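You operate a simulated robot arm through the tools that you are given. There is no shell and no other tool. Be economical: measure what you need, move in short steps, check, and stop when the job is done.

You run a simulated robot arm. Do the job below in one go: nothing can be reset, and whatever is moved stays where it is left.

TASK
Put the green paper roll on the left stand top. Take the yellow dome cover and put it on top of the blue rack bottle plate. Take the film roll on the top of the long steel bench and put it away on the left end of the film shelf. Fetch the silver bag and set it on the round table top. Press the blue water button three times. Take the white tub and leave it in the tray of the wire cart. Press the green water button three times. Any order will do. Set down upright: green paper roll, yellow dome cover, film roll.

It is judged by the outcome, as a careful person would: the job done as asked, and still so three seconds after it is handed in. It fails if anything else is knocked over, pushed out of place, dropped, spilled or broken. A push-on lid holds only when it is set on centred and level and pressed home; a screw cap is set on level and turned clockwise until tight.

THE ROBOT
A 7-joint arm with a vacuum gripper on a trunk, on a base that drives. Base frame: it is fixed to the floor where the robot stands at the start and does not move with it; the origin is under the middle of the robot, x ahead of it, y to its left, z up. Readings come in cm, rad, newtons and seconds.
With the tool pointing down near the work surface it reaches from about 20 to 62 cm from the robot's upright axis, wherever it stands. Its first joint turns from -2.007 to 2.007 rad. Places, roughly: blue rack bottle plate (9x9x4 cm) [70, -100, 90]; blue water button [60, -190, 90]; film roll (11x11x17 cm) [40, -120, 90]; green paper roll (9x9x17 cm) [70, 0, 90]; green water button [50, -310, 70]; left end of the film shelf (15x16 cm) [-446, -372, 80]; left stand top [-260, -270, 80]; round table top [-140, 80, 110]; silver bag (13x9x4 cm) [40, -150, 90]; tray of the wire cart [-300, 40, 70]; white tub (12x12x11 cm) [70, -230, 90]; yellow dome cover (7x8x8 cm) [70, -50, 90]. Payload 2.55 kg.
Tool frame: the origin (TCP) lies in the middle of the cups' lips, and z points out of the cups. The gripper has 1 cup of 4.4 cm across, covering 4.4 by 4.4 cm (tool x, y); the bellows give 2 cm. With the vacuum on, a cup seals on a smooth face that it is pressed against (1 to 4 N); it does not hold porous or soft things. The pull reaches 55 N.
Orientation is told as [roll, pitch, yaw] about the base's x, y, z axes, in that order, counted from this pose: with the cups facing straight down, the tool's x points along the base's -x, its y along +y and its z along -z.

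THE INTERFACE
- The arm moves only by the tool drive_tool. Its argument "series" is text: rows parted by semicolons, each of 7 numbers parted by spaces: the shift along the tool's x, y, z in cm, then the turn, a rotation vector about the tool's x, y, z in degrees, then the vacuum: 1 switches it on, 0 off. In form: tx ty tz rx ry rz suction; .... A call has 1 to 20 rows; each row is the pose to reach, as a shift and turn from the pose commanded when the call began, along the tool's axes at that moment. Rows are played at 5 a second. More than 5 cm and 0.15 rad between two rows, or a gripper value outside its range, and nothing of the call is played. Where a pose cannot be reached the arm comes as near as it can. A force on the tool above 40 N (or 10 N above the force at the start of the call, whichever is more), or a blocked arm, ends the call early, and 0.2 s more pass. The pull builds up within a second once a cup has sealed. Time passes only in rows, and 0.2 s behind the last, so rows that repeat a pose give it time. The reply holds the time, the measured pose of the TCP, the force on the tool along the base axes and the pull of the vacuum, in the units named above and with some noise, with the torque about the TCP (base axes, N m) and any sound that the robot's microphone picked up.
- Cameras (640 x 400 px; columns grow to the right, rows downward): "scene" is now at [1.08, 13.86, 167.97]; the picture's right is [-0.45, -0.89, 0.00], its down [-0.61, 0.31, -0.73] and it looks along [0.65, -0.33, -0.69] (base axes); focal length 296 px, centre (320, 200). "wrist" rides on the gripper at [8.1, 0.6, -17.3] in the tool frame; the picture's right is [-0.08, 1.00, 0.00], its down [-0.89, -0.07, -0.45] and it looks along [-0.44, -0.04, 0.90] (tool axes); focal length 256 px, centre (320, 200). There is no depth. A picture from a camera that has moved, and an enlarged one, comes with that camera's place and axes in the base frame and with its lens.
- grab_frame(camera): a new picture of that camera. It takes no simulated time.
- lift_body(by): slides the trunk up (or, below 0, down) by that many cm; the arm and the scene camera ride with it, the base frame stays. It gives what a move gives, with no picture.
- roll_base(legs): drives the robot by 1 to 6 legs, each [ahead, left, turn to the left] in cm, cm and rad, along the robot's own axes; the way and the turn of a leg run together, so that a leg with both is an arc; at most 150 cm and 3.142 rad a leg. The arm and the cameras ride along, it lands a little off, and it stops where it bumps. It gives what a move gives.
- turn_head(pan, tilt): turns the head with the scene camera to pan (to the left, within 2.705 rad either way) and tilt (down, from -0.506 to 1.204), counted from straight ahead of the robot. It gives what a move gives.
- enlarge(camera, box): a new picture of the part [left, top, right, bottom] of that camera's present view, enlarged. It takes no simulated time.
- job_done(): hands the job in; it is judged then, once.

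Work in short steps. Places have to be worked out from the pictures, the camera data and where the tool is seen: move nearer, look again, correct. Check each grasp and each placing, and mend what went wrong. You have 186 turns and 156 pictures in all, those below and enlarged ones among them. Switch the vacuum off and draw the arm clear of the work before you hand the job in, unless the task says otherwise; then end with one line.

The tools are called by a JSON object that holds its "method" and its "body". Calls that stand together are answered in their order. drive_tool: Moves the arm, as the interface text tells. Its arguments: {"type":"object","properties":{"series":{"type":"string"}},"required":["series"]} The other tools are called the same way: lift_body (by) slides the trunk up or down; roll_base (legs) drives the base; turn_head (pan, tilt) turns the head that bears the scene camera; grab_frame (camera) takes a picture; enlarge (camera, box) takes an enlarged picture of a part of a camera's view; job_done () hands the job in.

At the start:

```text
clock: 0.0
position: [38.34, -19.63, 108.01]
tool_rot: [0.0, -0.001, 0.0]
wrist_force: [-0.7, 0.2, 0.9]
ft_torque: [0.0, 0.01, -0.01]
pull: 0.0
trunk travel left (down, up): [-76.8, 22.2]
robot x, y, heading: [-0.45, -0.33, -0.001]
head pan, tilt: [-0.466, 0.756]
```

scene: 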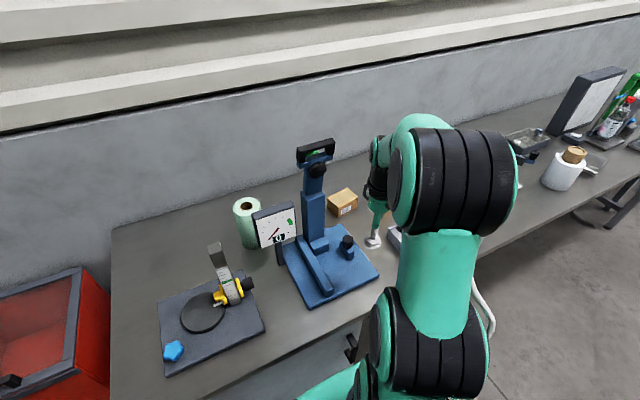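
wrist: 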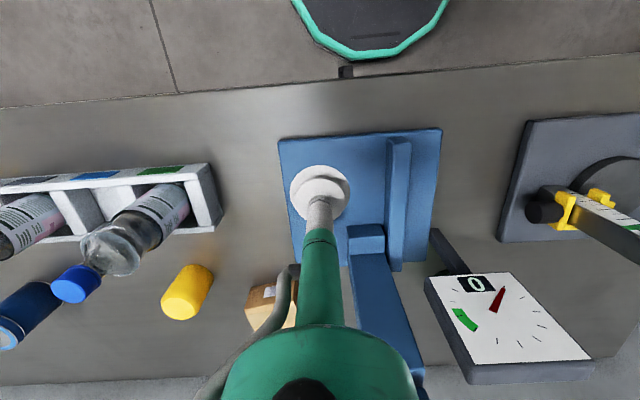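

I begin by looking around with the head to locate the objects and the route.

{"method": "enlarge", "body": {"camera": "scene", "box": [120, 130, 400, 310]}}

{"method": "turn_head", "body": {"pan": -1.2, "tilt": 0.5}}

{"method": "grab_frame", "body": {"camera": "scene"}}

{"method": "turn_head", "body": {"pan": -2.5, "tilt": 0.4}}

{"method": "grab_frame", "body": {"camera": "scene"}}

{"method": "turn_head", "body": {"pan": 2.6, "tilt": 0.4}}

{"method": "grab_frame", "body": {"camera": "scene"}}

{"method": "turn_head", "body": {"pan": 1.3, "tilt": 0.5}}

{"method": "grab_frame", "body": {"camera": "scene"}}

```text
2.22 times, centred on (260, 220) of scene
camera zoom: at [1.08, 13.86, 167.97], right [-0.45, -0.89, 0.0], down [-0.61, 0.31, -0.73], along [0.65, -0.33, -0.69], focal length 659 px, centre (453, 156)
```

zoom: 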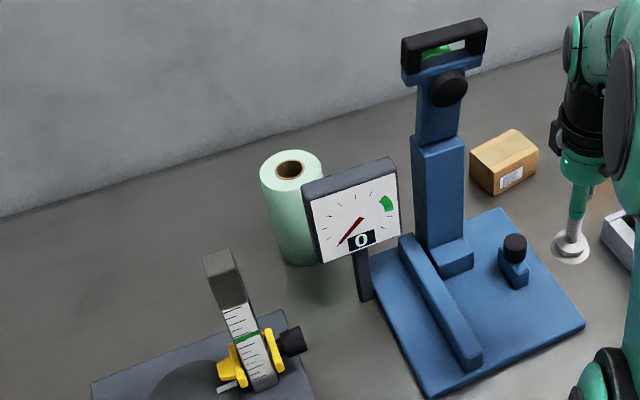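

```text
clock: 1.1
position: [38.37, -19.63, 108.06]
tool_rot: [0.0, 0.0, 0.0]
wrist_force: [0.1, -0.2, 0.1]
ft_torque: [0.0, 0.01, -0.04]
pull: 0.0
trunk travel left (down, up): [-76.8, 22.2]
robot x, y, heading: [-0.26, 0.44, -0.001]
head pan, tilt: [-1.201, 0.499]
```

```text
152 pictures are left
camera scene: at [-3.01, 9.09, 170.2], right [-0.93, -0.36, 0.0], down [-0.17, 0.45, -0.88], along [0.32, -0.82, -0.48], focal length 296 px, centre (320, 200)
```

scene: 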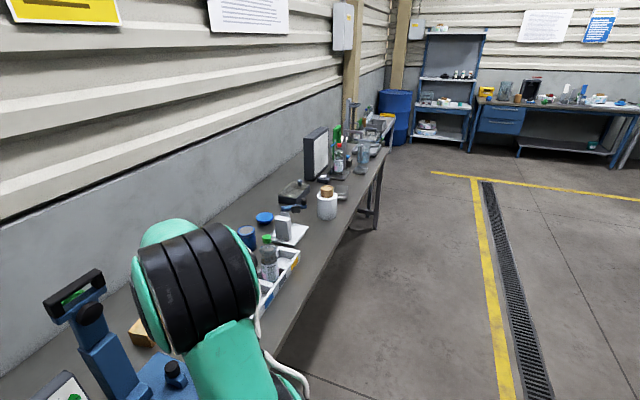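

```text
clock: 2.6
position: [38.44, -19.68, 107.96]
tool_rot: [0.001, 0.0, -0.001]
wrist_force: [-0.8, 0.4, 0.2]
ft_torque: [0.02, 0.02, -0.01]
pull: 0.1
trunk travel left (down, up): [-76.8, 22.2]
robot x, y, heading: [-0.07, 0.03, -0.002]
head pan, tilt: [-2.499, 0.4]
```

```text
151 pictures are left
camera scene: at [-13.72, 12.01, 171.12], right [-0.6, 0.8, 0.0], down [0.31, 0.23, -0.92], along [-0.74, -0.55, -0.39], focal length 296 px, centre (320, 200)
```

scene: 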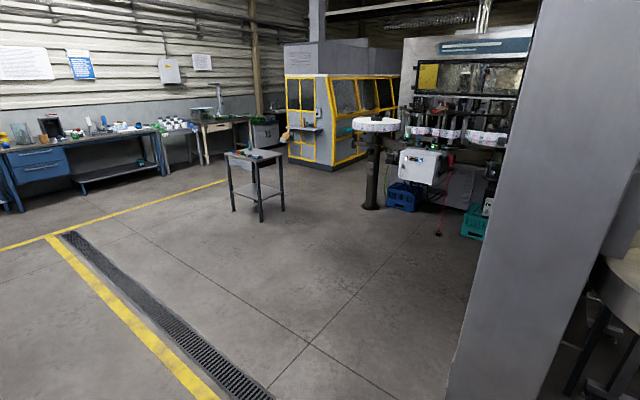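

```text
clock: 6.6
position: [38.39, -19.66, 108.1]
tool_rot: [0.002, 0.0, 0.002]
wrist_force: [-0.3, -0.2, 0.2]
ft_torque: [0.0, -0.02, -0.02]
pull: 0.1
trunk travel left (down, up): [-76.8, 22.2]
robot x, y, heading: [-0.12, -0.3, -0.006]
head pan, tilt: [2.601, 0.4]
```

```text
150 pictures are left
camera scene: at [-14.25, 22.34, 171.12], right [0.52, 0.86, 0.0], down [0.33, -0.2, -0.92], along [-0.79, 0.47, -0.39], focal length 296 px, centre (320, 200)
```

scene: 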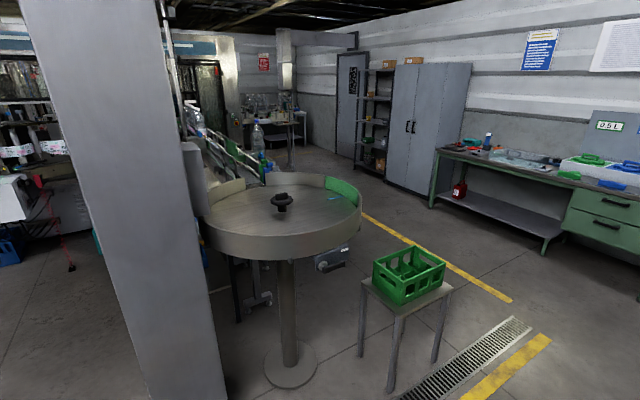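

```text
clock: 8.0
position: [38.36, -19.63, 108.04]
tool_rot: [-0.001, -0.002, 0.0]
wrist_force: [-0.7, -0.5, -0.1]
ft_torque: [-0.03, 0.0, -0.03]
pull: 0.2
trunk travel left (down, up): [-76.8, 22.2]
robot x, y, heading: [-0.48, 0.0, -0.001]
head pan, tilt: [1.3, 0.499]
```

```text
149 pictures are left
camera scene: at [-3.88, 26.34, 170.2], right [0.96, -0.27, 0.0], down [-0.13, -0.46, -0.88], along [0.23, 0.85, -0.48], focal length 296 px, centre (320, 200)
```

scene: 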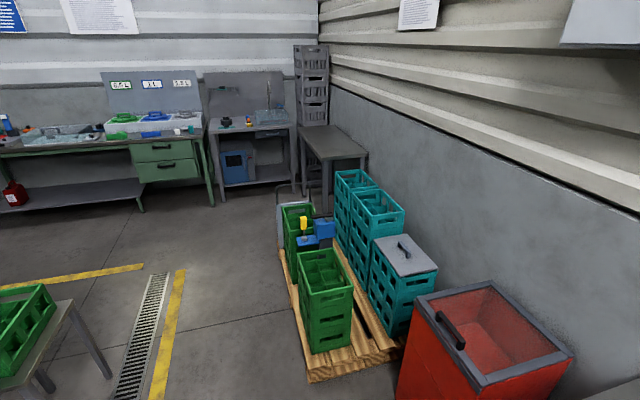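

The map matches the hints; a pillar stands behind the robot at about (-100, 20). I'll raise the trunk for clearance, slide toward the dome and look down the bench.

{"method": "lift_body", "body": {"by": 18}}

{"method": "roll_base", "body": {"legs": [[0, -35, 0]]}}

{"method": "turn_head", "body": {"pan": -0.5, "tilt": 0.8}}

{"method": "grab_frame", "body": {"camera": "scene"}}

{"method": "grab_frame", "body": {"camera": "wrist"}}

```text
clock: 10.0
position: [38.28, -19.65, 125.91]
tool_rot: [0.0, 0.0, -0.001]
wrist_force: [-1.3, -0.3, -0.4]
ft_torque: [0.04, 0.01, -0.01]
pull: 0.1
trunk travel left (down, up): [-94.8, 4.2]
robot x, y, heading: [0.04, -0.09, 0.002]
head pan, tilt: [1.3, 0.499]
```

```text
clock: 12.3
position: [38.18, -55.64, 126.11]
tool_rot: [0.002, 0.001, -0.003]
wrist_force: [0.5, 1.0, -1.0]
ft_torque: [0.02, -0.01, -0.02]
pull: 0.0
trunk travel left (down, up): [-94.8, 4.2]
robot x, y, heading: [-0.11, -35.88, -0.006]
head pan, tilt: [1.3, 0.499]
```

```text
clock: 14.1
position: [38.29, -55.52, 126.08]
tool_rot: [0.001, 0.0, -0.004]
wrist_force: [0.0, -0.3, 0.1]
ft_torque: [0.02, 0.02, 0.0]
pull: 0.0
trunk travel left (down, up): [-94.8, 4.2]
robot x, y, heading: [-0.29, -35.24, -0.003]
head pan, tilt: [-0.499, 0.799]
```

```text
148 pictures are left
camera scene: at [0.76, -22.04, 185.61], right [-0.48, -0.88, 0.0], down [-0.63, 0.35, -0.7], along [0.61, -0.34, -0.72], focal length 296 px, centre (320, 200)
```

scene: 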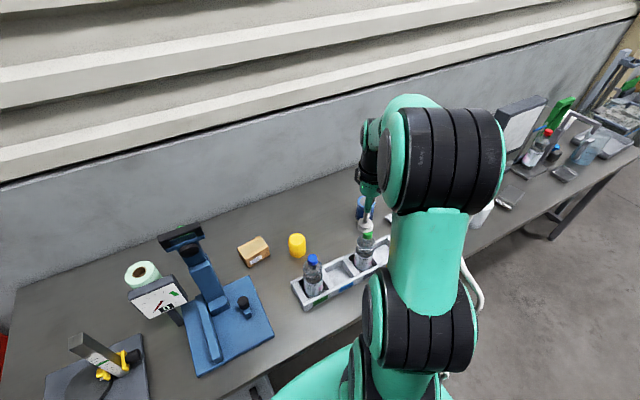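

```text
147 pictures are left
camera wrist: at [30.23, -54.86, 143.22], right [0.08, 1.0, 0.0], down [0.89, -0.07, 0.45], along [0.44, -0.04, -0.9], focal length 256 px, centre (320, 200)
```

wrist: 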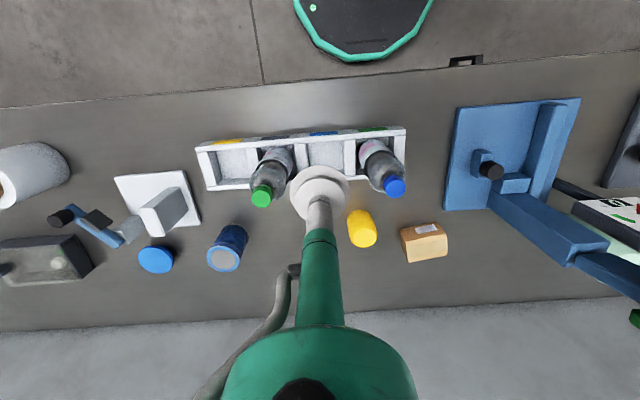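

The bench is clear in the wrist view: rack, yellow dome, blue objects. I enlarge to identify the plate and dome.

{"method": "enlarge", "body": {"camera": "wrist", "box": [0, 120, 290, 300]}}

{"method": "enlarge", "body": {"camera": "wrist", "box": [180, 110, 500, 310]}}

```text
2.21 times, centred on (145, 210) of wrist
camera zoom: at [30.23, -54.86, 143.22], right [0.08, 1.0, 0.0], down [0.89, -0.07, 0.45], along [0.44, -0.04, -0.9], focal length 565 px, centre (706, 178)
```

zoom: 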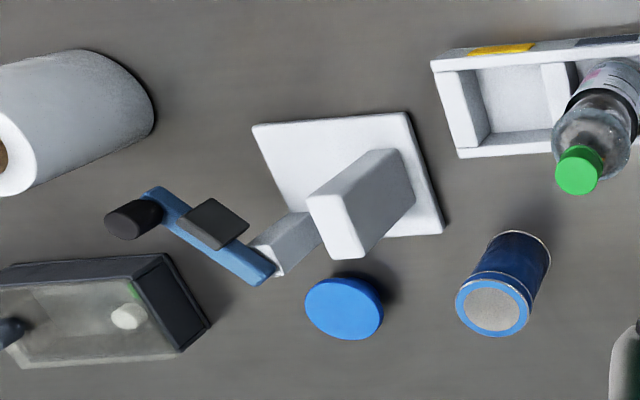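

```text
2.00 times, centred on (340, 210) of wrist
camera zoom: at [30.23, -54.86, 143.22], right [0.08, 1.0, 0.0], down [0.89, -0.07, 0.45], along [0.44, -0.04, -0.9], focal length 512 px, centre (280, 180)
```

zoom: 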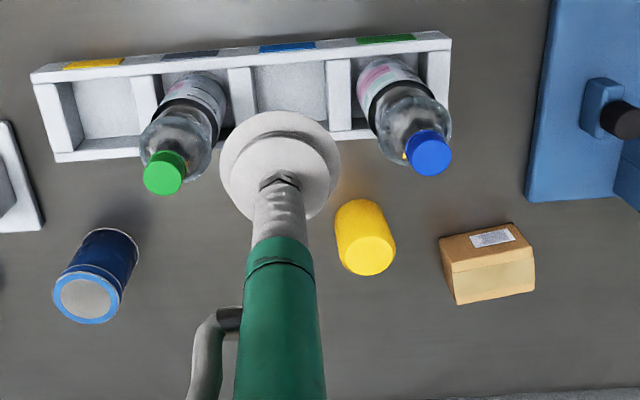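

The dome top is around (69,-46.5) and the blue disc around (74,-106). I need to stand nearer, so I creep toward the bench.

{"method": "roll_base", "body": {"legs": [[0, -25, 0], [7, 0, 0]]}}

{"method": "turn_head", "body": {"pan": 0.3, "tilt": 1.0}}

{"method": "grab_frame", "body": {"camera": "scene"}}

{"method": "grab_frame", "body": {"camera": "wrist"}}

```text
clock: 16.6
position: [45.08, -80.53, 126.08]
tool_rot: [0.0, 0.0, -0.002]
wrist_force: [0.2, 0.0, 0.5]
ft_torque: [0.01, 0.05, -0.06]
pull: 0.0
trunk travel left (down, up): [-94.8, 4.2]
robot x, y, heading: [6.53, -60.71, -0.003]
head pan, tilt: [-0.499, 0.799]
```

```text
clock: 17.7
position: [45.03, -80.48, 126.05]
tool_rot: [0.0, -0.002, -0.004]
wrist_force: [0.1, -0.6, 0.0]
ft_torque: [-0.01, 0.04, -0.04]
pull: 0.0
trunk travel left (down, up): [-94.8, 4.2]
robot x, y, heading: [7.06, -60.57, -0.007]
head pan, tilt: [0.3, 1.0]
```

```text
144 pictures are left
camera scene: at [7.26, -41.15, 184.09], right [0.29, -0.96, 0.0], down [-0.8, -0.25, -0.54], along [0.52, 0.16, -0.84], focal length 296 px, centre (320, 200)
```

scene: 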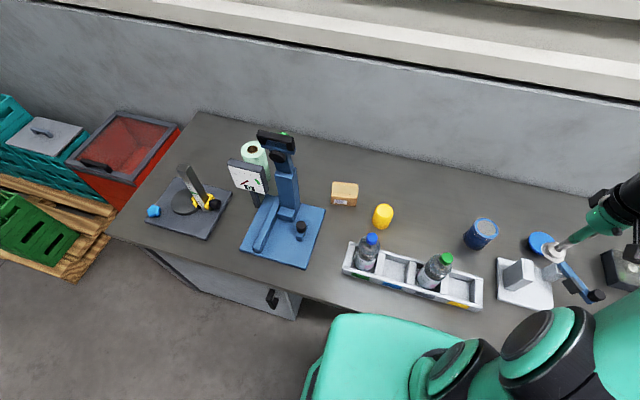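

```text
143 pictures are left
camera wrist: at [37.15, -79.85, 143.22], right [0.08, 1.0, 0.0], down [0.89, -0.07, 0.45], along [0.44, -0.04, -0.9], focal length 256 px, centre (320, 200)
```

wrist: 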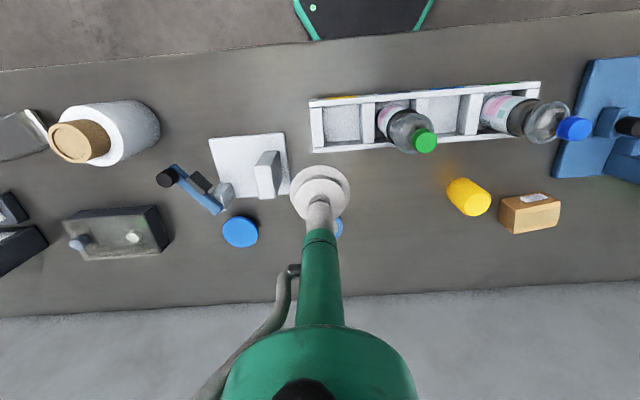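

Triangulated: dome top ≈ (65.6,-47.2,92.5), blue disc top ≈ (71.9,-103.7,87.6). I'll shift the base a bit left and move the cup above the dome.

{"method": "roll_base", "body": {"legs": [[0, 5.5, 0]]}}

{"method": "drive_tool", "body": {"series": "-3 4 0 0 0 0 0; -6 8 0 0 0 0 0; -9 12 0 0 0 0 0; -12 16 0 0 0 0 0; -15 20 0 0 0 0 0; -18 24 0 0 0 0 0; -20 27 0 0 0 0 0; -20 27 0 0 0 0 0"}}

{"method": "grab_frame", "body": {"camera": "wrist"}}

```text
clock: 18.6
position: [45.0, -75.09, 125.98]
tool_rot: [0.0, 0.0, -0.005]
wrist_force: [0.4, 0.1, 0.8]
ft_torque: [-0.01, 0.0, -0.01]
pull: 0.1
trunk travel left (down, up): [-94.8, 4.2]
robot x, y, heading: [6.78, -55.26, -0.004]
head pan, tilt: [0.3, 1.0]
```

```text
clock: 20.4
position: [61.07, -49.25, 121.16]
tool_rot: [0.001, 0.0, -0.005]
wrist_force: [0.1, 0.1, -0.1]
ft_torque: [0.03, -0.02, 0.01]
pull: 0.1
out of reach, approached as far as the arm can: row 3, 4, 5, 6, 7, 8
trunk travel left (down, up): [-94.8, 4.2]
robot x, y, heading: [6.69, -55.09, -0.006]
head pan, tilt: [0.3, 1.0]
```

```text
142 pictures are left
camera wrist: at [53.11, -48.51, 138.39], right [0.08, 1.0, 0.0], down [0.89, -0.07, 0.45], along [0.44, -0.04, -0.9], focal length 256 px, centre (320, 200)
```

wrist: 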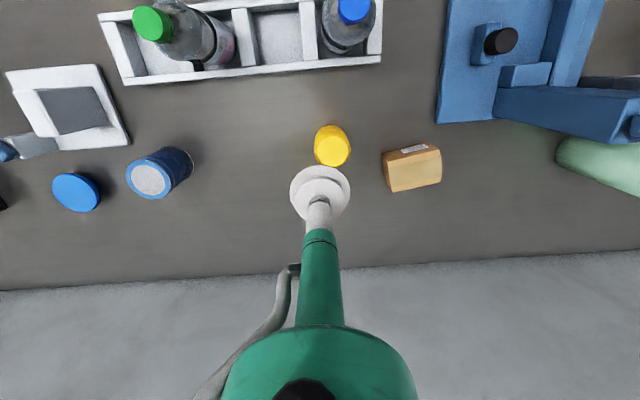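

The arm is at its limit at this height; lower heights reach further. I go down to about z=100 above the dome.

{"method": "drive_tool", "body": {"series": "0 0 5 0 0 0 0; 0 0 10 0 0 0 0; 0 0 15 0 0 0 0; 0 0 20 0 0 0 0; 0 0 20 0 0 0 0"}}

{"method": "grab_frame", "body": {"camera": "wrist"}}

```text
clock: 21.6
position: [60.9, -49.13, 101.17]
tool_rot: [0.0, -0.003, -0.002]
wrist_force: [-0.2, -0.4, 0.8]
ft_torque: [0.0, -0.04, 0.04]
pull: 0.1
trunk travel left (down, up): [-94.8, 4.2]
robot x, y, heading: [6.75, -55.25, -0.003]
head pan, tilt: [0.3, 1.0]
```

```text
141 pictures are left
camera wrist: at [53.03, -48.49, 118.37], right [0.08, 1.0, 0.0], down [0.89, -0.07, 0.45], along [0.44, -0.04, -0.89], focal length 256 px, centre (320, 200)
```

wrist: 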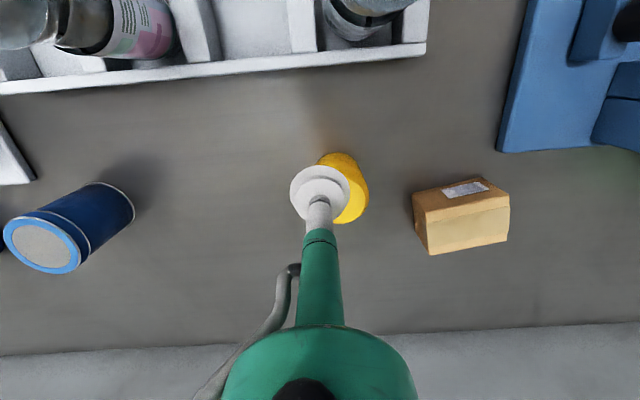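

Move 4.9 cm forward and 2.3 left to centre over the dome, then descend slowly with vacuum.

{"method": "drive_tool", "body": {"series": "-2.5 1.2 0 0 0 0 0; -4.9 2.3 0 0 0 0 0; -4.9 2.3 3 0 0 0 0; -4.9 2.3 3 0 0 0 0"}}

{"method": "grab_frame", "body": {"camera": "wrist"}}

{"method": "turn_head", "body": {"pan": 0.15, "tilt": 0.9}}

{"method": "grab_frame", "body": {"camera": "scene"}}

```text
clock: 22.6
position: [65.8, -46.96, 98.14]
tool_rot: [0.001, 0.0, -0.004]
wrist_force: [0.7, 0.6, 0.5]
ft_torque: [0.01, -0.01, -0.02]
pull: 0.1
trunk travel left (down, up): [-94.8, 4.2]
robot x, y, heading: [7.08, -55.38, -0.003]
head pan, tilt: [0.3, 1.0]
```

```text
140 pictures are left
camera wrist: at [57.76, -46.25, 115.42], right [0.08, 1.0, 0.0], down [0.89, -0.07, 0.45], along [0.44, -0.04, -0.9], focal length 256 px, centre (320, 200)
```

wrist: 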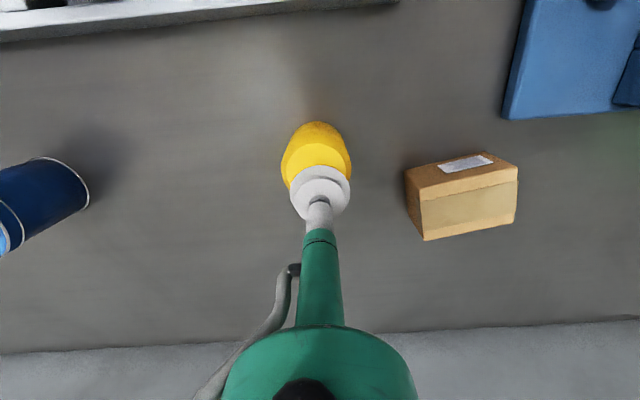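

```text
clock: 23.3
position: [65.81, -46.91, 98.18]
tool_rot: [0.002, 0.001, -0.004]
wrist_force: [-0.1, 0.0, -0.1]
ft_torque: [0.0, 0.01, 0.01]
pull: 0.1
trunk travel left (down, up): [-94.8, 4.2]
robot x, y, heading: [6.81, -55.31, -0.003]
head pan, tilt: [0.15, 0.901]
```

```text
139 pictures are left
camera scene: at [8.03, -36.63, 184.81], right [0.15, -0.99, 0.0], down [-0.78, -0.12, -0.62], along [0.61, 0.09, -0.78], focal length 296 px, centre (320, 200)
```

scene: 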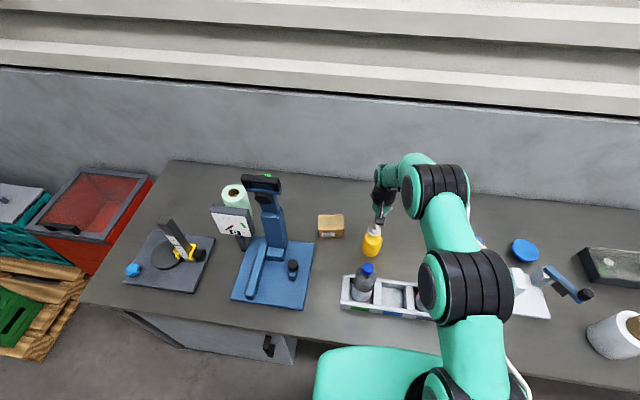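

The cup is centred over the dome within a few mm. Descend with vacuum on.

{"method": "drive_tool", "body": {"series": "0 -0.2 2 0 0 0 1; 0 -0.2 4 0 0 0 1; 0 -0.2 5 0 0 0 1; 0 -0.2 5.5 0 0 0 1; 0 -0.2 6 0 0 0 1; 0 -0.2 6 0 0 0 1; 0 -0.2 6 0 0 0 1"}}

```text
clock: 24.9
position: [65.85, -46.99, 92.76]
tool_rot: [0.002, -0.01, -0.004]
wrist_force: [-2.6, 0.4, 33.4]
ft_torque: [-0.12, 0.3, -0.01]
pull: 54.8
trunk travel left (down, up): [-94.8, 4.2]
robot x, y, heading: [6.6, -55.75, -0.002]
head pan, tilt: [0.15, 0.901]
```

Sealed (pull 54.8 N). Lift gently.

{"method": "drive_tool", "body": {"series": "0 0 -1 0 0 0 1; 0 0 -4 0 0 0 1; 0 0 -8 0 0 0 1; 0 0 -12 0 0 0 1; 0 0 -12 0 0 0 1"}}

{"method": "grab_frame", "body": {"camera": "wrist"}}

```text
clock: 26.1
position: [65.84, -47.12, 104.07]
tool_rot: [0.0, 0.001, -0.003]
wrist_force: [0.6, -1.0, -0.2]
ft_torque: [0.06, 0.04, 0.0]
pull: 54.4
trunk travel left (down, up): [-94.8, 4.2]
robot x, y, heading: [6.6, -55.42, -0.003]
head pan, tilt: [0.15, 0.901]
```

```text
138 pictures are left
camera wrist: at [57.87, -46.38, 121.4], right [0.08, 1.0, 0.0], down [0.89, -0.07, 0.44], along [0.44, -0.04, -0.9], focal length 256 px, centre (320, 200)
```

wrist: 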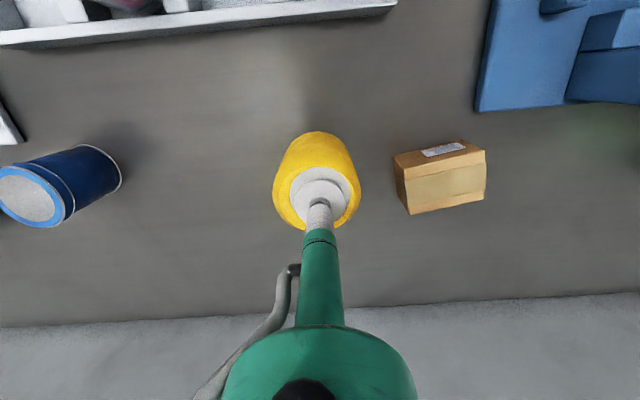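

The dome is held. Raise and retract a bit, then drive right to y≈-98 and closer to the bench.

{"method": "drive_tool", "body": {"series": "2 0 -4 0 0 0 1; 4 0 -8 0 0 0 1; 6 0 -12 0 0 0 1; 6 0 -12 0 0 0 1"}}

{"method": "roll_base", "body": {"legs": [[0, -45, 0], [4, 0, 0]]}}

{"method": "grab_frame", "body": {"camera": "wrist"}}

```text
clock: 27.1
position: [59.71, -46.76, 116.21]
tool_rot: [0.001, 0.002, -0.002]
wrist_force: [0.0, -0.5, 0.3]
ft_torque: [-0.01, 0.01, -0.02]
pull: 55.0
trunk travel left (down, up): [-94.8, 4.2]
robot x, y, heading: [6.8, -55.11, -0.007]
head pan, tilt: [0.15, 0.901]
```

```text
clock: 30.3
position: [63.51, -91.83, 116.3]
tool_rot: [0.0, -0.002, -0.004]
wrist_force: [-0.3, -0.7, -0.7]
ft_torque: [0.0, -0.02, -0.01]
pull: 55.8
trunk travel left (down, up): [-94.8, 4.2]
robot x, y, heading: [10.55, -100.24, -0.006]
head pan, tilt: [0.15, 0.901]
```

```text
137 pictures are left
camera wrist: at [55.53, -91.13, 133.48], right [0.08, 1.0, 0.0], down [0.89, -0.07, 0.45], along [0.45, -0.04, -0.89], focal length 256 px, centre (320, 200)
```

wrist: 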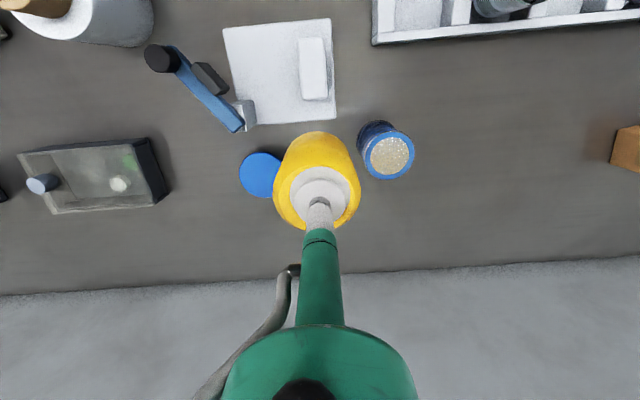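

Disc refined to ≈(72.2,-103.7). Move 3 cm closer, shift over the disc, and lower to a check height.

{"method": "roll_base", "body": {"legs": [[3, 0, 0]]}}

{"method": "drive_tool", "body": {"series": "0 -4 0 0 0 0 1; 0 -8 0 0 0 0 1; -1 -11.3 2 0 0 0 1; -3 -11.3 6 0 0 0 1; -5 -11.3 10 0 0 0 1; -5 -11.3 10 0 0 0 1"}}

{"method": "grab_frame", "body": {"camera": "wrist"}}

```text
clock: 31.2
position: [66.58, -91.9, 116.49]
tool_rot: [-0.001, -0.002, -0.002]
wrist_force: [-1.1, -0.5, 0.0]
ft_torque: [-0.02, -0.03, -0.01]
pull: 54.9
trunk travel left (down, up): [-94.8, 4.2]
robot x, y, heading: [13.36, -100.4, 0.003]
head pan, tilt: [0.15, 0.901]
```

```text
clock: 32.6
position: [71.45, -102.91, 106.35]
tool_rot: [0.0, -0.001, -0.001]
wrist_force: [-0.2, -0.2, -0.1]
ft_torque: [0.01, -0.01, -0.01]
pull: 54.6
trunk travel left (down, up): [-94.8, 4.2]
robot x, y, heading: [13.68, -100.08, -0.0]
head pan, tilt: [0.15, 0.901]
```

```text
136 pictures are left
camera wrist: at [63.46, -102.34, 123.46], right [0.08, 1.0, 0.0], down [0.89, -0.07, 0.45], along [0.45, -0.04, -0.89], focal length 256 px, centre (320, 200)
```

wrist: 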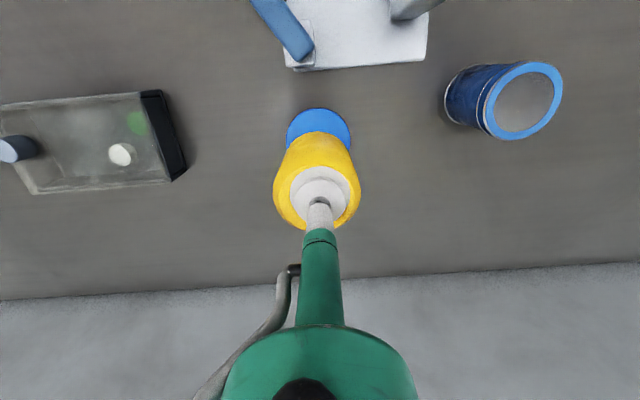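

Alignment is nearly right: adjust +0.8 x, -0.3 y and lower to just above the disc.

{"method": "drive_tool", "body": {"series": "-0.8 -0.3 3 0 0 0 1; -0.8 -0.3 6 0 0 0 1; -0.8 -0.3 8 0 0 0 1; -0.8 -0.3 8.6 0 0 0 1; -0.8 -0.3 8.6 0 0 0 1"}}

{"method": "grab_frame", "body": {"camera": "wrist"}}

{"method": "turn_head", "body": {"pan": -0.4, "tilt": 0.8}}

{"method": "grab_frame", "body": {"camera": "scene"}}

```text
clock: 33.8
position: [72.21, -103.37, 97.62]
tool_rot: [0.0, 0.0, -0.005]
wrist_force: [-0.8, -0.3, 0.3]
ft_torque: [0.0, -0.02, 0.01]
pull: 54.9
trunk travel left (down, up): [-94.8, 4.2]
robot x, y, heading: [13.46, -100.5, -0.006]
head pan, tilt: [0.15, 0.901]
```

```text
135 pictures are left
camera wrist: at [64.34, -102.7, 114.79], right [0.08, 1.0, 0.0], down [0.89, -0.07, 0.45], along [0.44, -0.04, -0.89], focal length 256 px, centre (320, 200)
```

wrist: 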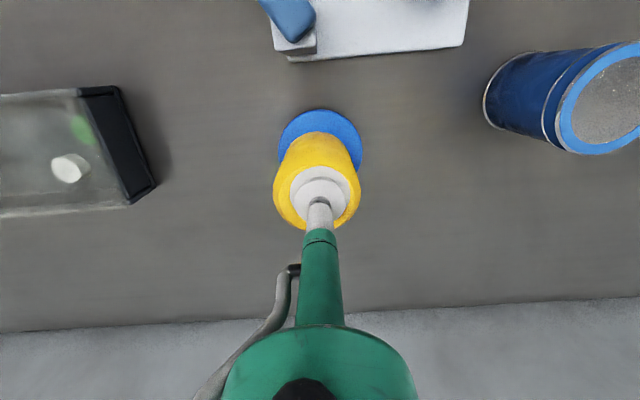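

```text
clock: 34.7
position: [72.22, -103.36, 97.66]
tool_rot: [0.001, -0.001, -0.003]
wrist_force: [0.4, 0.0, 0.0]
ft_torque: [0.02, 0.01, 0.0]
pull: 54.7
trunk travel left (down, up): [-94.8, 4.2]
robot x, y, heading: [13.84, -100.14, -0.007]
head pan, tilt: [-0.4, 0.799]
```

```text
134 pictures are left
camera scene: at [14.73, -85.8, 185.61], right [-0.39, -0.92, 0.0], down [-0.66, 0.28, -0.7], along [0.64, -0.27, -0.72], focal length 296 px, centre (320, 200)
```

scene: 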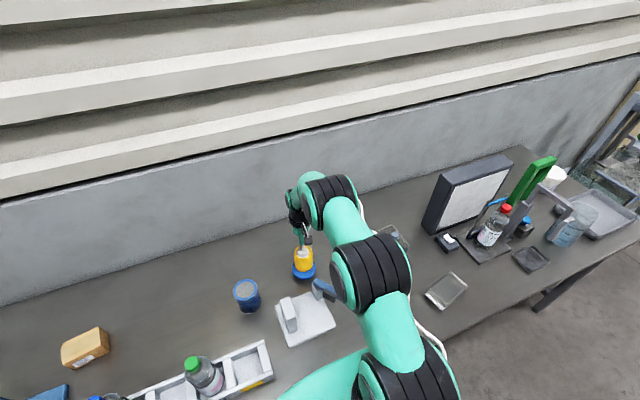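

I zoom in to check how the dome's bottom edge sits relative to the disc.

{"method": "enlarge", "body": {"camera": "wrist", "box": [240, 90, 400, 240]}}

{"method": "enlarge", "body": {"camera": "scene", "box": [264, 230, 344, 290]}}

```text
2.67 times, centred on (320, 165) of wrist
camera zoom: at [64.34, -102.69, 114.8], right [0.08, 1.0, 0.0], down [0.89, -0.07, 0.45], along [0.44, -0.04, -0.9], focal length 683 px, centre (320, 293)
```

zoom: 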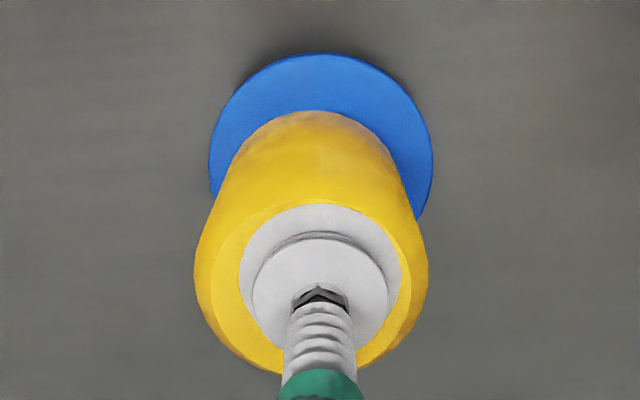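

```text
6.67 times, centred on (304, 260) of scene
camera zoom: at [14.73, -85.8, 185.61], right [-0.39, -0.92, 0.0], down [-0.66, 0.28, -0.7], along [0.64, -0.27, -0.72], focal length 1976 px, centre (427, -200)
```

zoom: 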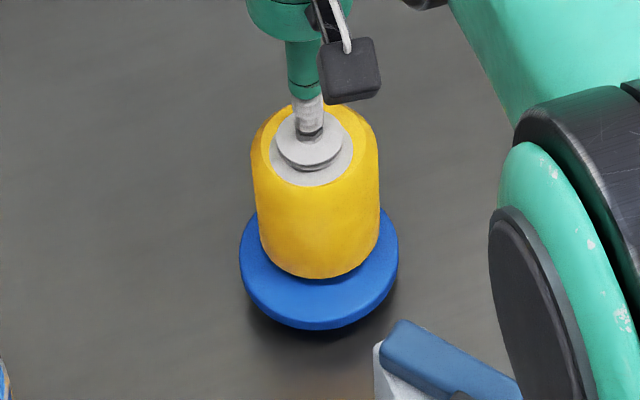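

The dome looks ~0.7 cm too far; I correct by -0.6 x, +0.2 y and lower 1.2 cm.

{"method": "drive_tool", "body": {"series": "0.6 0.2 0 0 0 0 1; 0.6 0.2 0.7 0 0 0 1; 0.6 0.2 1.2 0 0 0 1; 0.6 0.2 1.2 0 0 0 1"}}

{"method": "enlarge", "body": {"camera": "wrist", "box": [240, 90, 400, 240]}}

{"method": "enlarge", "body": {"camera": "scene", "box": [264, 230, 344, 290]}}

```text
clock: 35.7
position: [71.75, -103.25, 96.61]
tool_rot: [0.0, 0.0, -0.002]
wrist_force: [-0.1, 0.5, -0.2]
ft_torque: [-0.03, -0.02, 0.04]
pull: 54.8
trunk travel left (down, up): [-94.8, 4.2]
robot x, y, heading: [13.45, -100.48, -0.001]
head pan, tilt: [-0.4, 0.799]
```

```text
2.67 times, centred on (320, 165) of wrist
camera zoom: at [63.8, -102.53, 113.67], right [0.08, 1.0, 0.0], down [0.89, -0.07, 0.45], along [0.44, -0.04, -0.89], focal length 683 px, centre (320, 293)
```

zoom: 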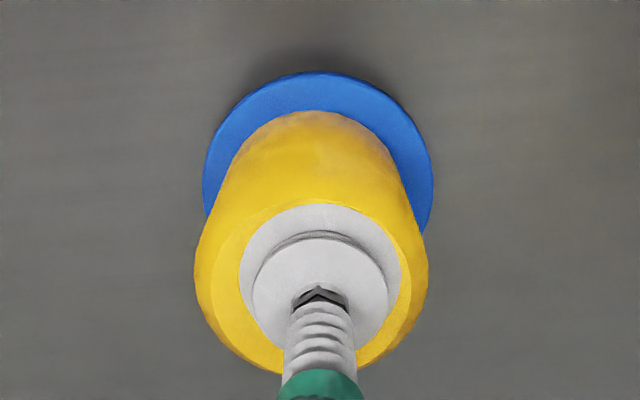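

```text
6.67 times, centred on (304, 260) of scene
camera zoom: at [14.72, -85.81, 185.61], right [-0.39, -0.92, 0.0], down [-0.66, 0.28, -0.7], along [0.64, -0.27, -0.72], focal length 1976 px, centre (427, -200)
```

zoom: 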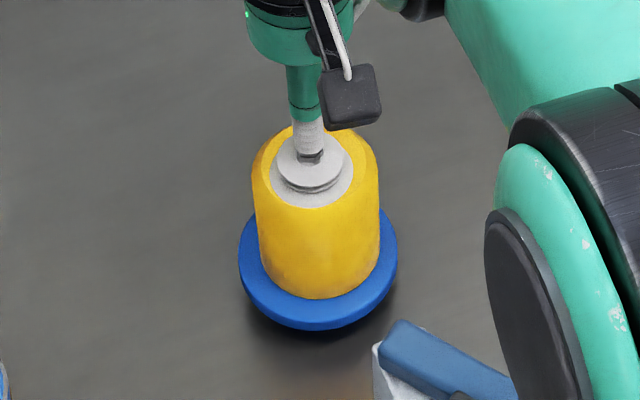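

Centred now. Lower in small steps until it takes weight.

{"method": "drive_tool", "body": {"series": "0 0 0.3 0 0 0 1; 0 0 0.6 0 0 0 1; 0 0 0.9 0 0 0 1; 0 0 0.9 0 0 0 1"}}

```text
clock: 36.7
position: [71.75, -103.16, 95.92]
tool_rot: [0.001, -0.01, -0.003]
wrist_force: [-5.1, 1.0, 31.0]
ft_torque: [0.02, 0.21, 0.02]
pull: 55.0
trunk travel left (down, up): [-94.8, 4.2]
robot x, y, heading: [13.84, -100.1, -0.005]
head pan, tilt: [-0.4, 0.799]
```

Contact. Ease off 0.3 cm, switch vacuum off, wait and lift.

{"method": "drive_tool", "body": {"series": "0 0 -0.3 0 0 0 0; 0 0 -0.3 0 0 0 0; 0 0 -0.3 0 0 0 0; 0 0 -0.3 0 0 0 0; 0 0 -0.8 0 0 0 0; 0 0 -2 0 0 0 0; 0 0 -5 0 0 0 0; 0 0 -9 0 0 0 0; 0 0 -9 0 0 0 0"}}

{"method": "grab_frame", "body": {"camera": "wrist"}}

{"method": "enlarge", "body": {"camera": "scene", "box": [264, 230, 344, 290]}}

```text
clock: 38.7
position: [71.84, -103.34, 104.55]
tool_rot: [0.001, 0.0, -0.003]
wrist_force: [0.4, -0.1, 0.4]
ft_torque: [0.02, 0.03, 0.01]
pull: 0.1
trunk travel left (down, up): [-94.8, 4.2]
robot x, y, heading: [13.79, -100.56, -0.009]
head pan, tilt: [-0.4, 0.799]
```

```text
129 pictures are left
camera wrist: at [63.9, -102.71, 121.71], right [0.08, 1.0, 0.0], down [0.89, -0.07, 0.44], along [0.44, -0.04, -0.9], focal length 256 px, centre (320, 200)
```

wrist: 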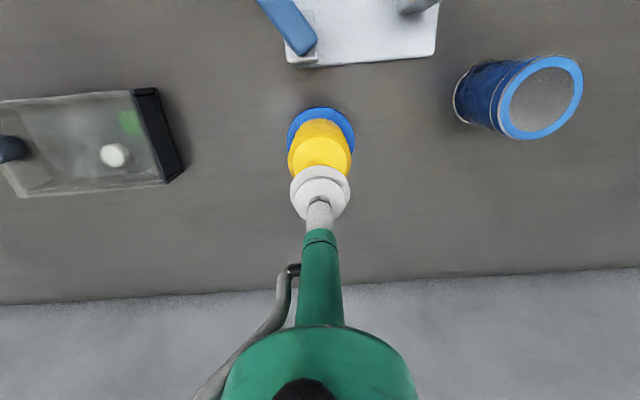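

```text
6.67 times, centred on (304, 260) of scene
camera zoom: at [14.86, -85.82, 185.6], right [-0.39, -0.92, 0.0], down [-0.66, 0.28, -0.7], along [0.64, -0.27, -0.72], focal length 1976 px, centre (427, -200)
```

zoom: 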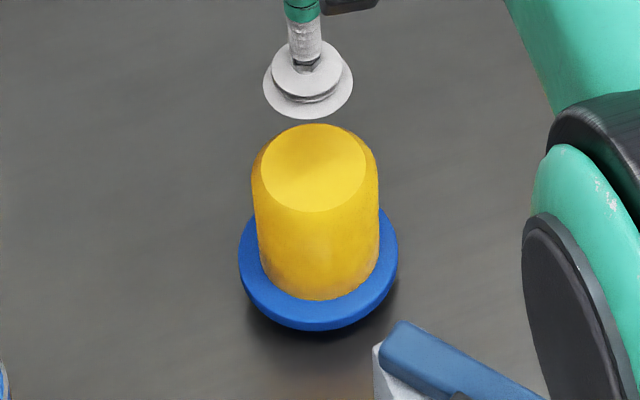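

The dome stands centred on the blue plate. Now retract, back off and drive right to inspect the film roll, bag and buttons.

{"method": "drive_tool", "body": {"series": "4 0 -4 0 0 0 0; 8 0 -8 0 0 0 0; 12 0 -12 0 0 0 0; 16 0 -16 0 0 0 0; 20 0 -20 0 0 0 0; 24 0 -20 0 0 0 0; 24 0 -20 0 0 0 0"}}

{"method": "roll_base", "body": {"legs": [[-20, 0, 0], [0, -50, 0]]}}

{"method": "turn_head", "body": {"pan": -0.2, "tilt": 0.85}}

{"method": "grab_frame", "body": {"camera": "scene"}}

{"method": "grab_frame", "body": {"camera": "wrist"}}

```text
refused: row 1 steps farther than a row can; nothing moved
```

```text
clock: 42.9
position: [51.55, -153.3, 104.41]
tool_rot: [0.001, -0.001, 0.009]
wrist_force: [-0.1, 0.2, 0.5]
ft_torque: [0.02, -0.01, -0.01]
pull: 0.1
trunk travel left (down, up): [-94.8, 4.2]
robot x, y, heading: [-6.73, -151.19, 0.009]
head pan, tilt: [-0.4, 0.799]
```

```text
clock: 43.6
position: [51.46, -153.26, 104.57]
tool_rot: [0.001, -0.001, 0.009]
wrist_force: [0.4, -0.9, 0.0]
ft_torque: [0.0, -0.01, -0.01]
pull: 0.0
trunk travel left (down, up): [-94.8, 4.2]
robot x, y, heading: [-6.31, -150.7, 0.007]
head pan, tilt: [-0.201, 0.85]
```

```text
127 pictures are left
camera scene: at [-5.45, -134.72, 185.21], right [-0.19, -0.98, 0.0], down [-0.74, 0.14, -0.66], along [0.65, -0.13, -0.75], focal length 296 px, centre (320, 200)
```

scene: 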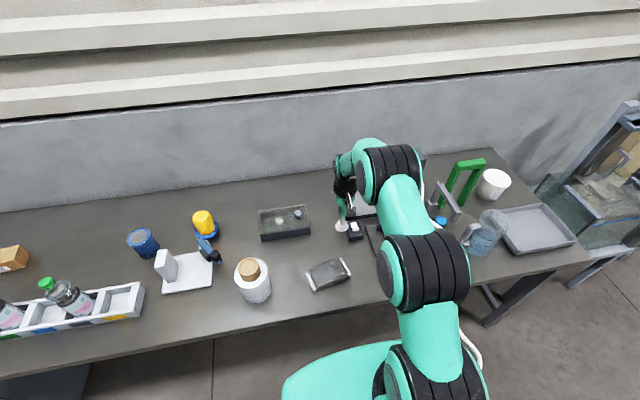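

```text
126 pictures are left
camera wrist: at [43.59, -152.66, 121.72], right [0.07, 1.0, 0.0], down [0.89, -0.06, 0.45], along [0.44, -0.03, -0.9], focal length 256 px, centre (320, 200)
```

wrist: 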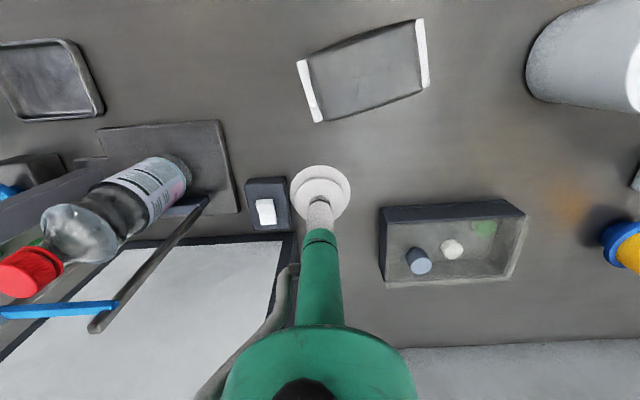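

Note: that arm move was refused, but the drive passed clear (nothing disturbed in view). Now raise and retract properly with smaller steps.

{"method": "drive_tool", "body": {"series": "0 0 -4.5 0 0 0 0; 0 0 -9 0 0 0 0; 3 0 -12 0 0 0 0; 6 0 -15 0 0 0 0; 10 0 -17 0 0 0 0; 14 0 -18 0 0 0 0; 18 0 -18 0 0 0 0; 22 0 -18 0 0 0 0; 22 0 -18 0 0 0 0"}}

{"method": "turn_head", "body": {"pan": -0.75, "tilt": 0.75}}

{"method": "grab_frame", "body": {"camera": "scene"}}

{"method": "grab_frame", "body": {"camera": "wrist"}}

```text
clock: 45.6
position: [29.91, -153.48, 122.59]
tool_rot: [-0.001, -0.001, 0.008]
wrist_force: [0.9, 0.0, 0.2]
ft_torque: [0.02, 0.04, 0.04]
pull: 0.1
trunk travel left (down, up): [-94.8, 4.2]
robot x, y, heading: [-6.83, -150.59, 0.006]
head pan, tilt: [-0.201, 0.85]
```

```text
clock: 46.6
position: [29.84, -153.38, 122.53]
tool_rot: [-0.001, 0.0, 0.009]
wrist_force: [-0.1, 0.1, 0.5]
ft_torque: [-0.03, -0.01, -0.02]
pull: 0.1
trunk travel left (down, up): [-94.8, 4.2]
robot x, y, heading: [-6.85, -150.75, 0.008]
head pan, tilt: [-0.75, 0.75]
```

```text
125 pictures are left
camera scene: at [-7.01, -138.8, 186.0], right [-0.68, -0.74, 0.0], down [-0.5, 0.46, -0.73], along [0.54, -0.49, -0.68], focal length 296 px, centre (320, 200)
```

scene: 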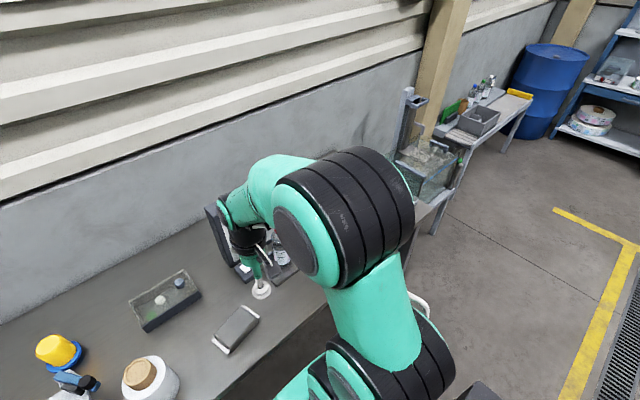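

```text
124 pictures are left
camera wrist: at [21.78, -152.82, 139.76], right [0.07, 1.0, 0.0], down [0.89, -0.06, 0.45], along [0.44, -0.03, -0.9], focal length 256 px, centre (320, 200)
```

wrist: 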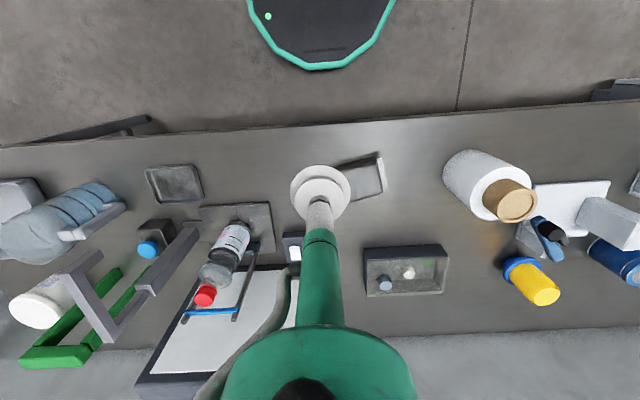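

The blue button on its small box is at about (56,-197). Drive right to stand before it.

{"method": "roll_base", "body": {"legs": [[0, -44, 0]]}}

{"method": "grab_frame", "body": {"camera": "wrist"}}

{"method": "turn_head", "body": {"pan": 0.25, "tilt": 0.8}}

{"method": "grab_frame", "body": {"camera": "scene"}}

```text
clock: 49.3
position: [30.14, -197.31, 122.67]
tool_rot: [0.0, 0.001, 0.011]
wrist_force: [-0.3, 1.4, 0.4]
ft_torque: [0.03, -0.02, -0.01]
pull: 0.0
trunk travel left (down, up): [-94.8, 4.2]
robot x, y, heading: [-6.41, -195.31, 0.008]
head pan, tilt: [-0.75, 0.75]
```

```text
123 pictures are left
camera wrist: at [22.17, -196.87, 139.77], right [0.07, 1.0, 0.0], down [0.89, -0.06, 0.45], along [0.44, -0.03, -0.9], focal length 256 px, centre (320, 200)
```

wrist: 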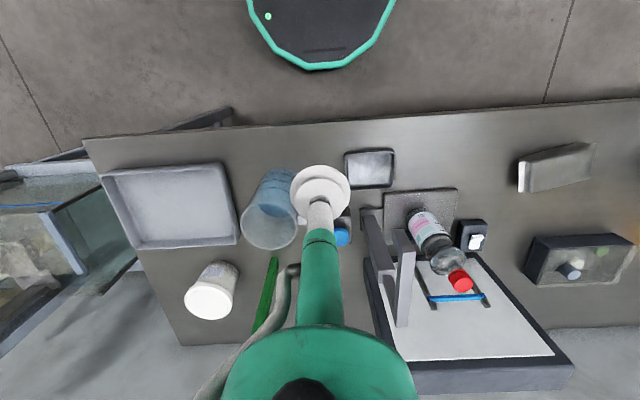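

```text
clock: 50.6
position: [30.29, -197.39, 122.63]
tool_rot: [0.002, 0.001, 0.009]
wrist_force: [0.5, -0.3, 0.0]
ft_torque: [0.02, 0.0, 0.03]
pull: 0.0
trunk travel left (down, up): [-94.8, 4.2]
robot x, y, heading: [-6.39, -195.04, 0.008]
head pan, tilt: [0.25, 0.799]
```

```text
122 pictures are left
camera scene: at [-4.99, -175.28, 185.61], right [0.26, -0.97, 0.0], down [-0.69, -0.18, -0.7], along [0.67, 0.18, -0.72], focal length 296 px, centre (320, 200)
```

scene: 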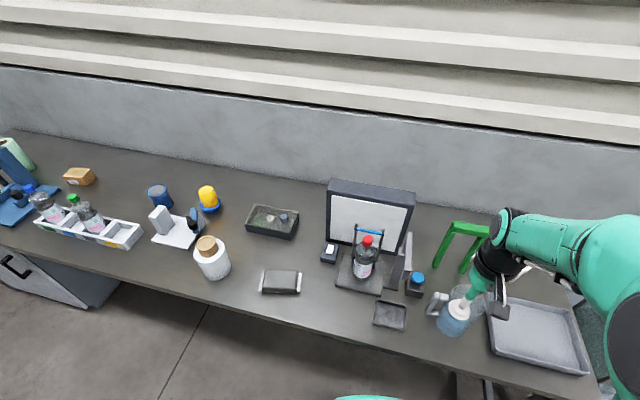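

Triangulated button top ≈ (54.3,-194.3,92.6). Zoom to see its surroundings and approach.

{"method": "enlarge", "body": {"camera": "scene", "box": [320, 190, 520, 350]}}

{"method": "roll_base", "body": {"legs": [[12, 0, 0]]}}

{"method": "drive_tool", "body": {"series": "-4 1 0 0 0 0 0; -8 2 0 0 0 0 0; -12 3 0 0 0 0 0; -12 3 0 0 0 0 0"}}

{"method": "grab_frame", "body": {"camera": "wrist"}}

```text
2.50 times, centred on (420, 270) of scene
camera zoom: at [-4.99, -175.28, 185.61], right [0.26, -0.97, 0.0], down [-0.69, -0.18, -0.7], along [0.67, 0.18, -0.72], focal length 741 px, centre (70, 25)
```

zoom: 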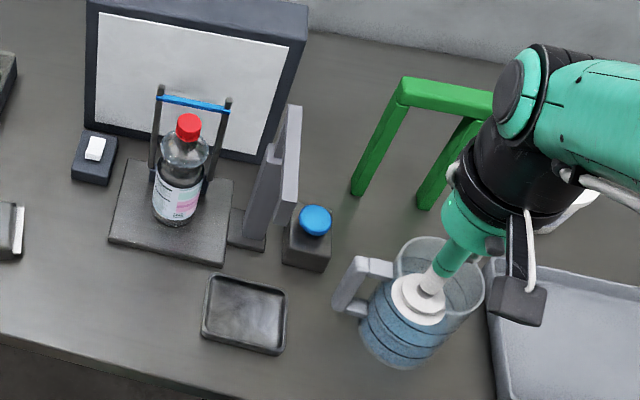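

```text
clock: 51.8
position: [42.44, -197.3, 122.67]
tool_rot: [0.0, -0.002, 0.01]
wrist_force: [-0.3, 0.4, 0.5]
ft_torque: [-0.01, 0.0, -0.04]
pull: 0.0
trunk travel left (down, up): [-94.8, 4.2]
robot x, y, heading: [5.86, -194.84, 0.008]
head pan, tilt: [0.25, 0.799]
```

```text
clock: 52.8
position: [54.35, -194.4, 122.74]
tool_rot: [-0.001, -0.002, 0.01]
wrist_force: [-0.6, -0.6, -0.9]
ft_torque: [0.02, 0.0, 0.0]
pull: 0.1
trunk travel left (down, up): [-94.8, 4.2]
robot x, y, heading: [6.23, -194.71, 0.008]
head pan, tilt: [0.25, 0.799]
```

```text
120 pictures are left
camera wrist: at [46.32, -193.84, 139.9], right [0.07, 1.0, 0.0], down [0.89, -0.06, 0.45], along [0.45, -0.03, -0.89], focal length 256 px, centre (320, 200)
```

wrist: 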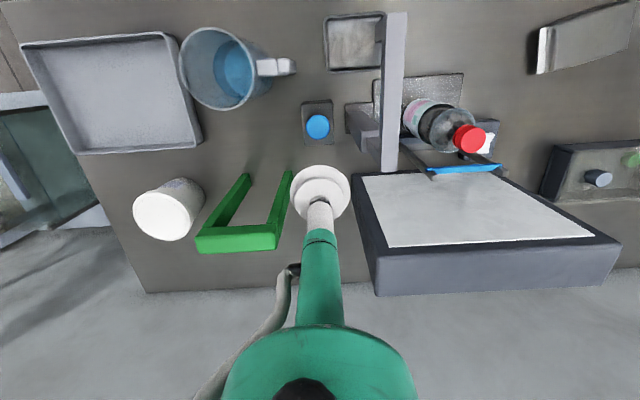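

A gray bar (top z≈112, y≥-187.5) stands beside the button, so I'll tilt the tool 10° away from it while lowering to 4 cm above the button.

{"method": "drive_tool", "body": {"series": "-0.3 -0.3 0 -5 0 0 0; -0.5 -0.4 3 -10 0 0 0; -0.5 -0.4 7.5 -10 0 0 0; -0.5 -0.4 12 -10 0 0 0; -0.5 -0.4 16.5 -10 0 0 0; -0.5 -0.4 20 -10 0 0 0; -0.5 -0.4 23.5 -10 0 0 0; -0.5 -0.4 25.5 -10 0 0 0; -0.5 -0.4 25.5 -10 0 0 0"}}

{"method": "grab_frame", "body": {"camera": "wrist"}}

{"method": "enlarge", "body": {"camera": "scene", "box": [320, 190, 520, 350]}}

```text
clock: 54.8
position: [54.93, -194.64, 97.07]
tool_rot: [0.175, -0.003, 0.008]
wrist_force: [0.2, 1.1, -0.1]
ft_torque: [0.02, -0.02, -0.01]
pull: 0.1
trunk travel left (down, up): [-94.8, 4.2]
robot x, y, heading: [5.9, -194.53, 0.009]
head pan, tilt: [0.25, 0.799]
```

```text
119 pictures are left
camera wrist: at [47.01, -197.11, 114.05], right [0.07, 0.98, 0.17], down [0.89, -0.14, 0.43], along [0.44, 0.13, -0.89], focal length 256 px, centre (320, 200)
```

wrist: 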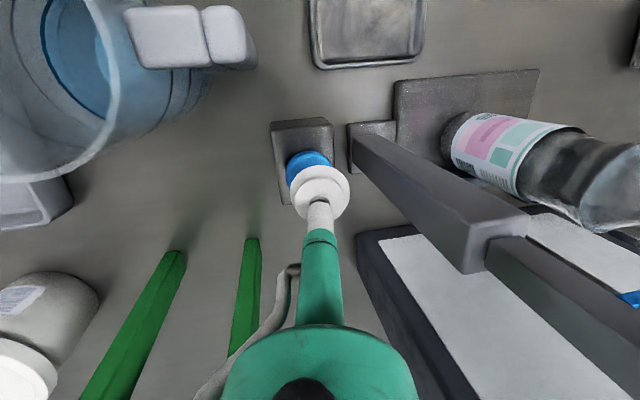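

```text
2.50 times, centred on (420, 270) of scene
camera zoom: at [7.32, -175.16, 185.61], right [0.26, -0.97, 0.0], down [-0.69, -0.18, -0.7], along [0.67, 0.18, -0.72], focal length 741 px, centre (70, 25)
```

zoom: 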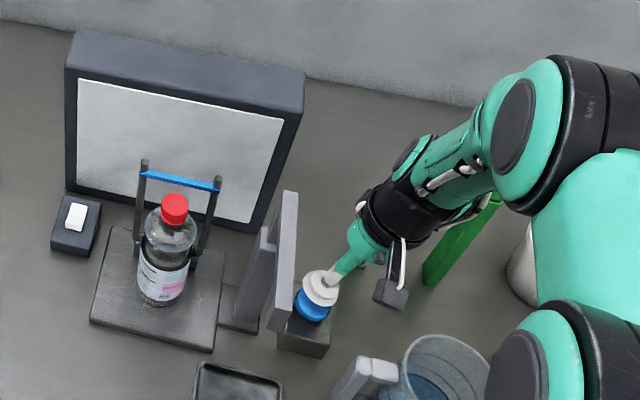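

Clear of the bar and over the button. Press down gradually (along base z) and read force.

{"method": "drive_tool", "body": {"series": "0 -0.35 1.97 0 0 0 0; 0 -0.61 3.45 0 0 0 0; 0 -0.78 4.43 0 0 0 0; 0 -0.87 4.93 0 0 0 0; 0 -0.87 4.93 0 0 0 0"}}

```text
clock: 56.0
position: [55.11, -194.53, 92.06]
tool_rot: [0.174, -0.002, 0.012]
wrist_force: [0.1, -1.1, 0.5]
ft_torque: [-0.01, 0.03, 0.01]
pull: 0.1
trunk travel left (down, up): [-94.8, 4.2]
robot x, y, heading: [6.12, -194.79, 0.01]
head pan, tilt: [0.25, 0.799]
```

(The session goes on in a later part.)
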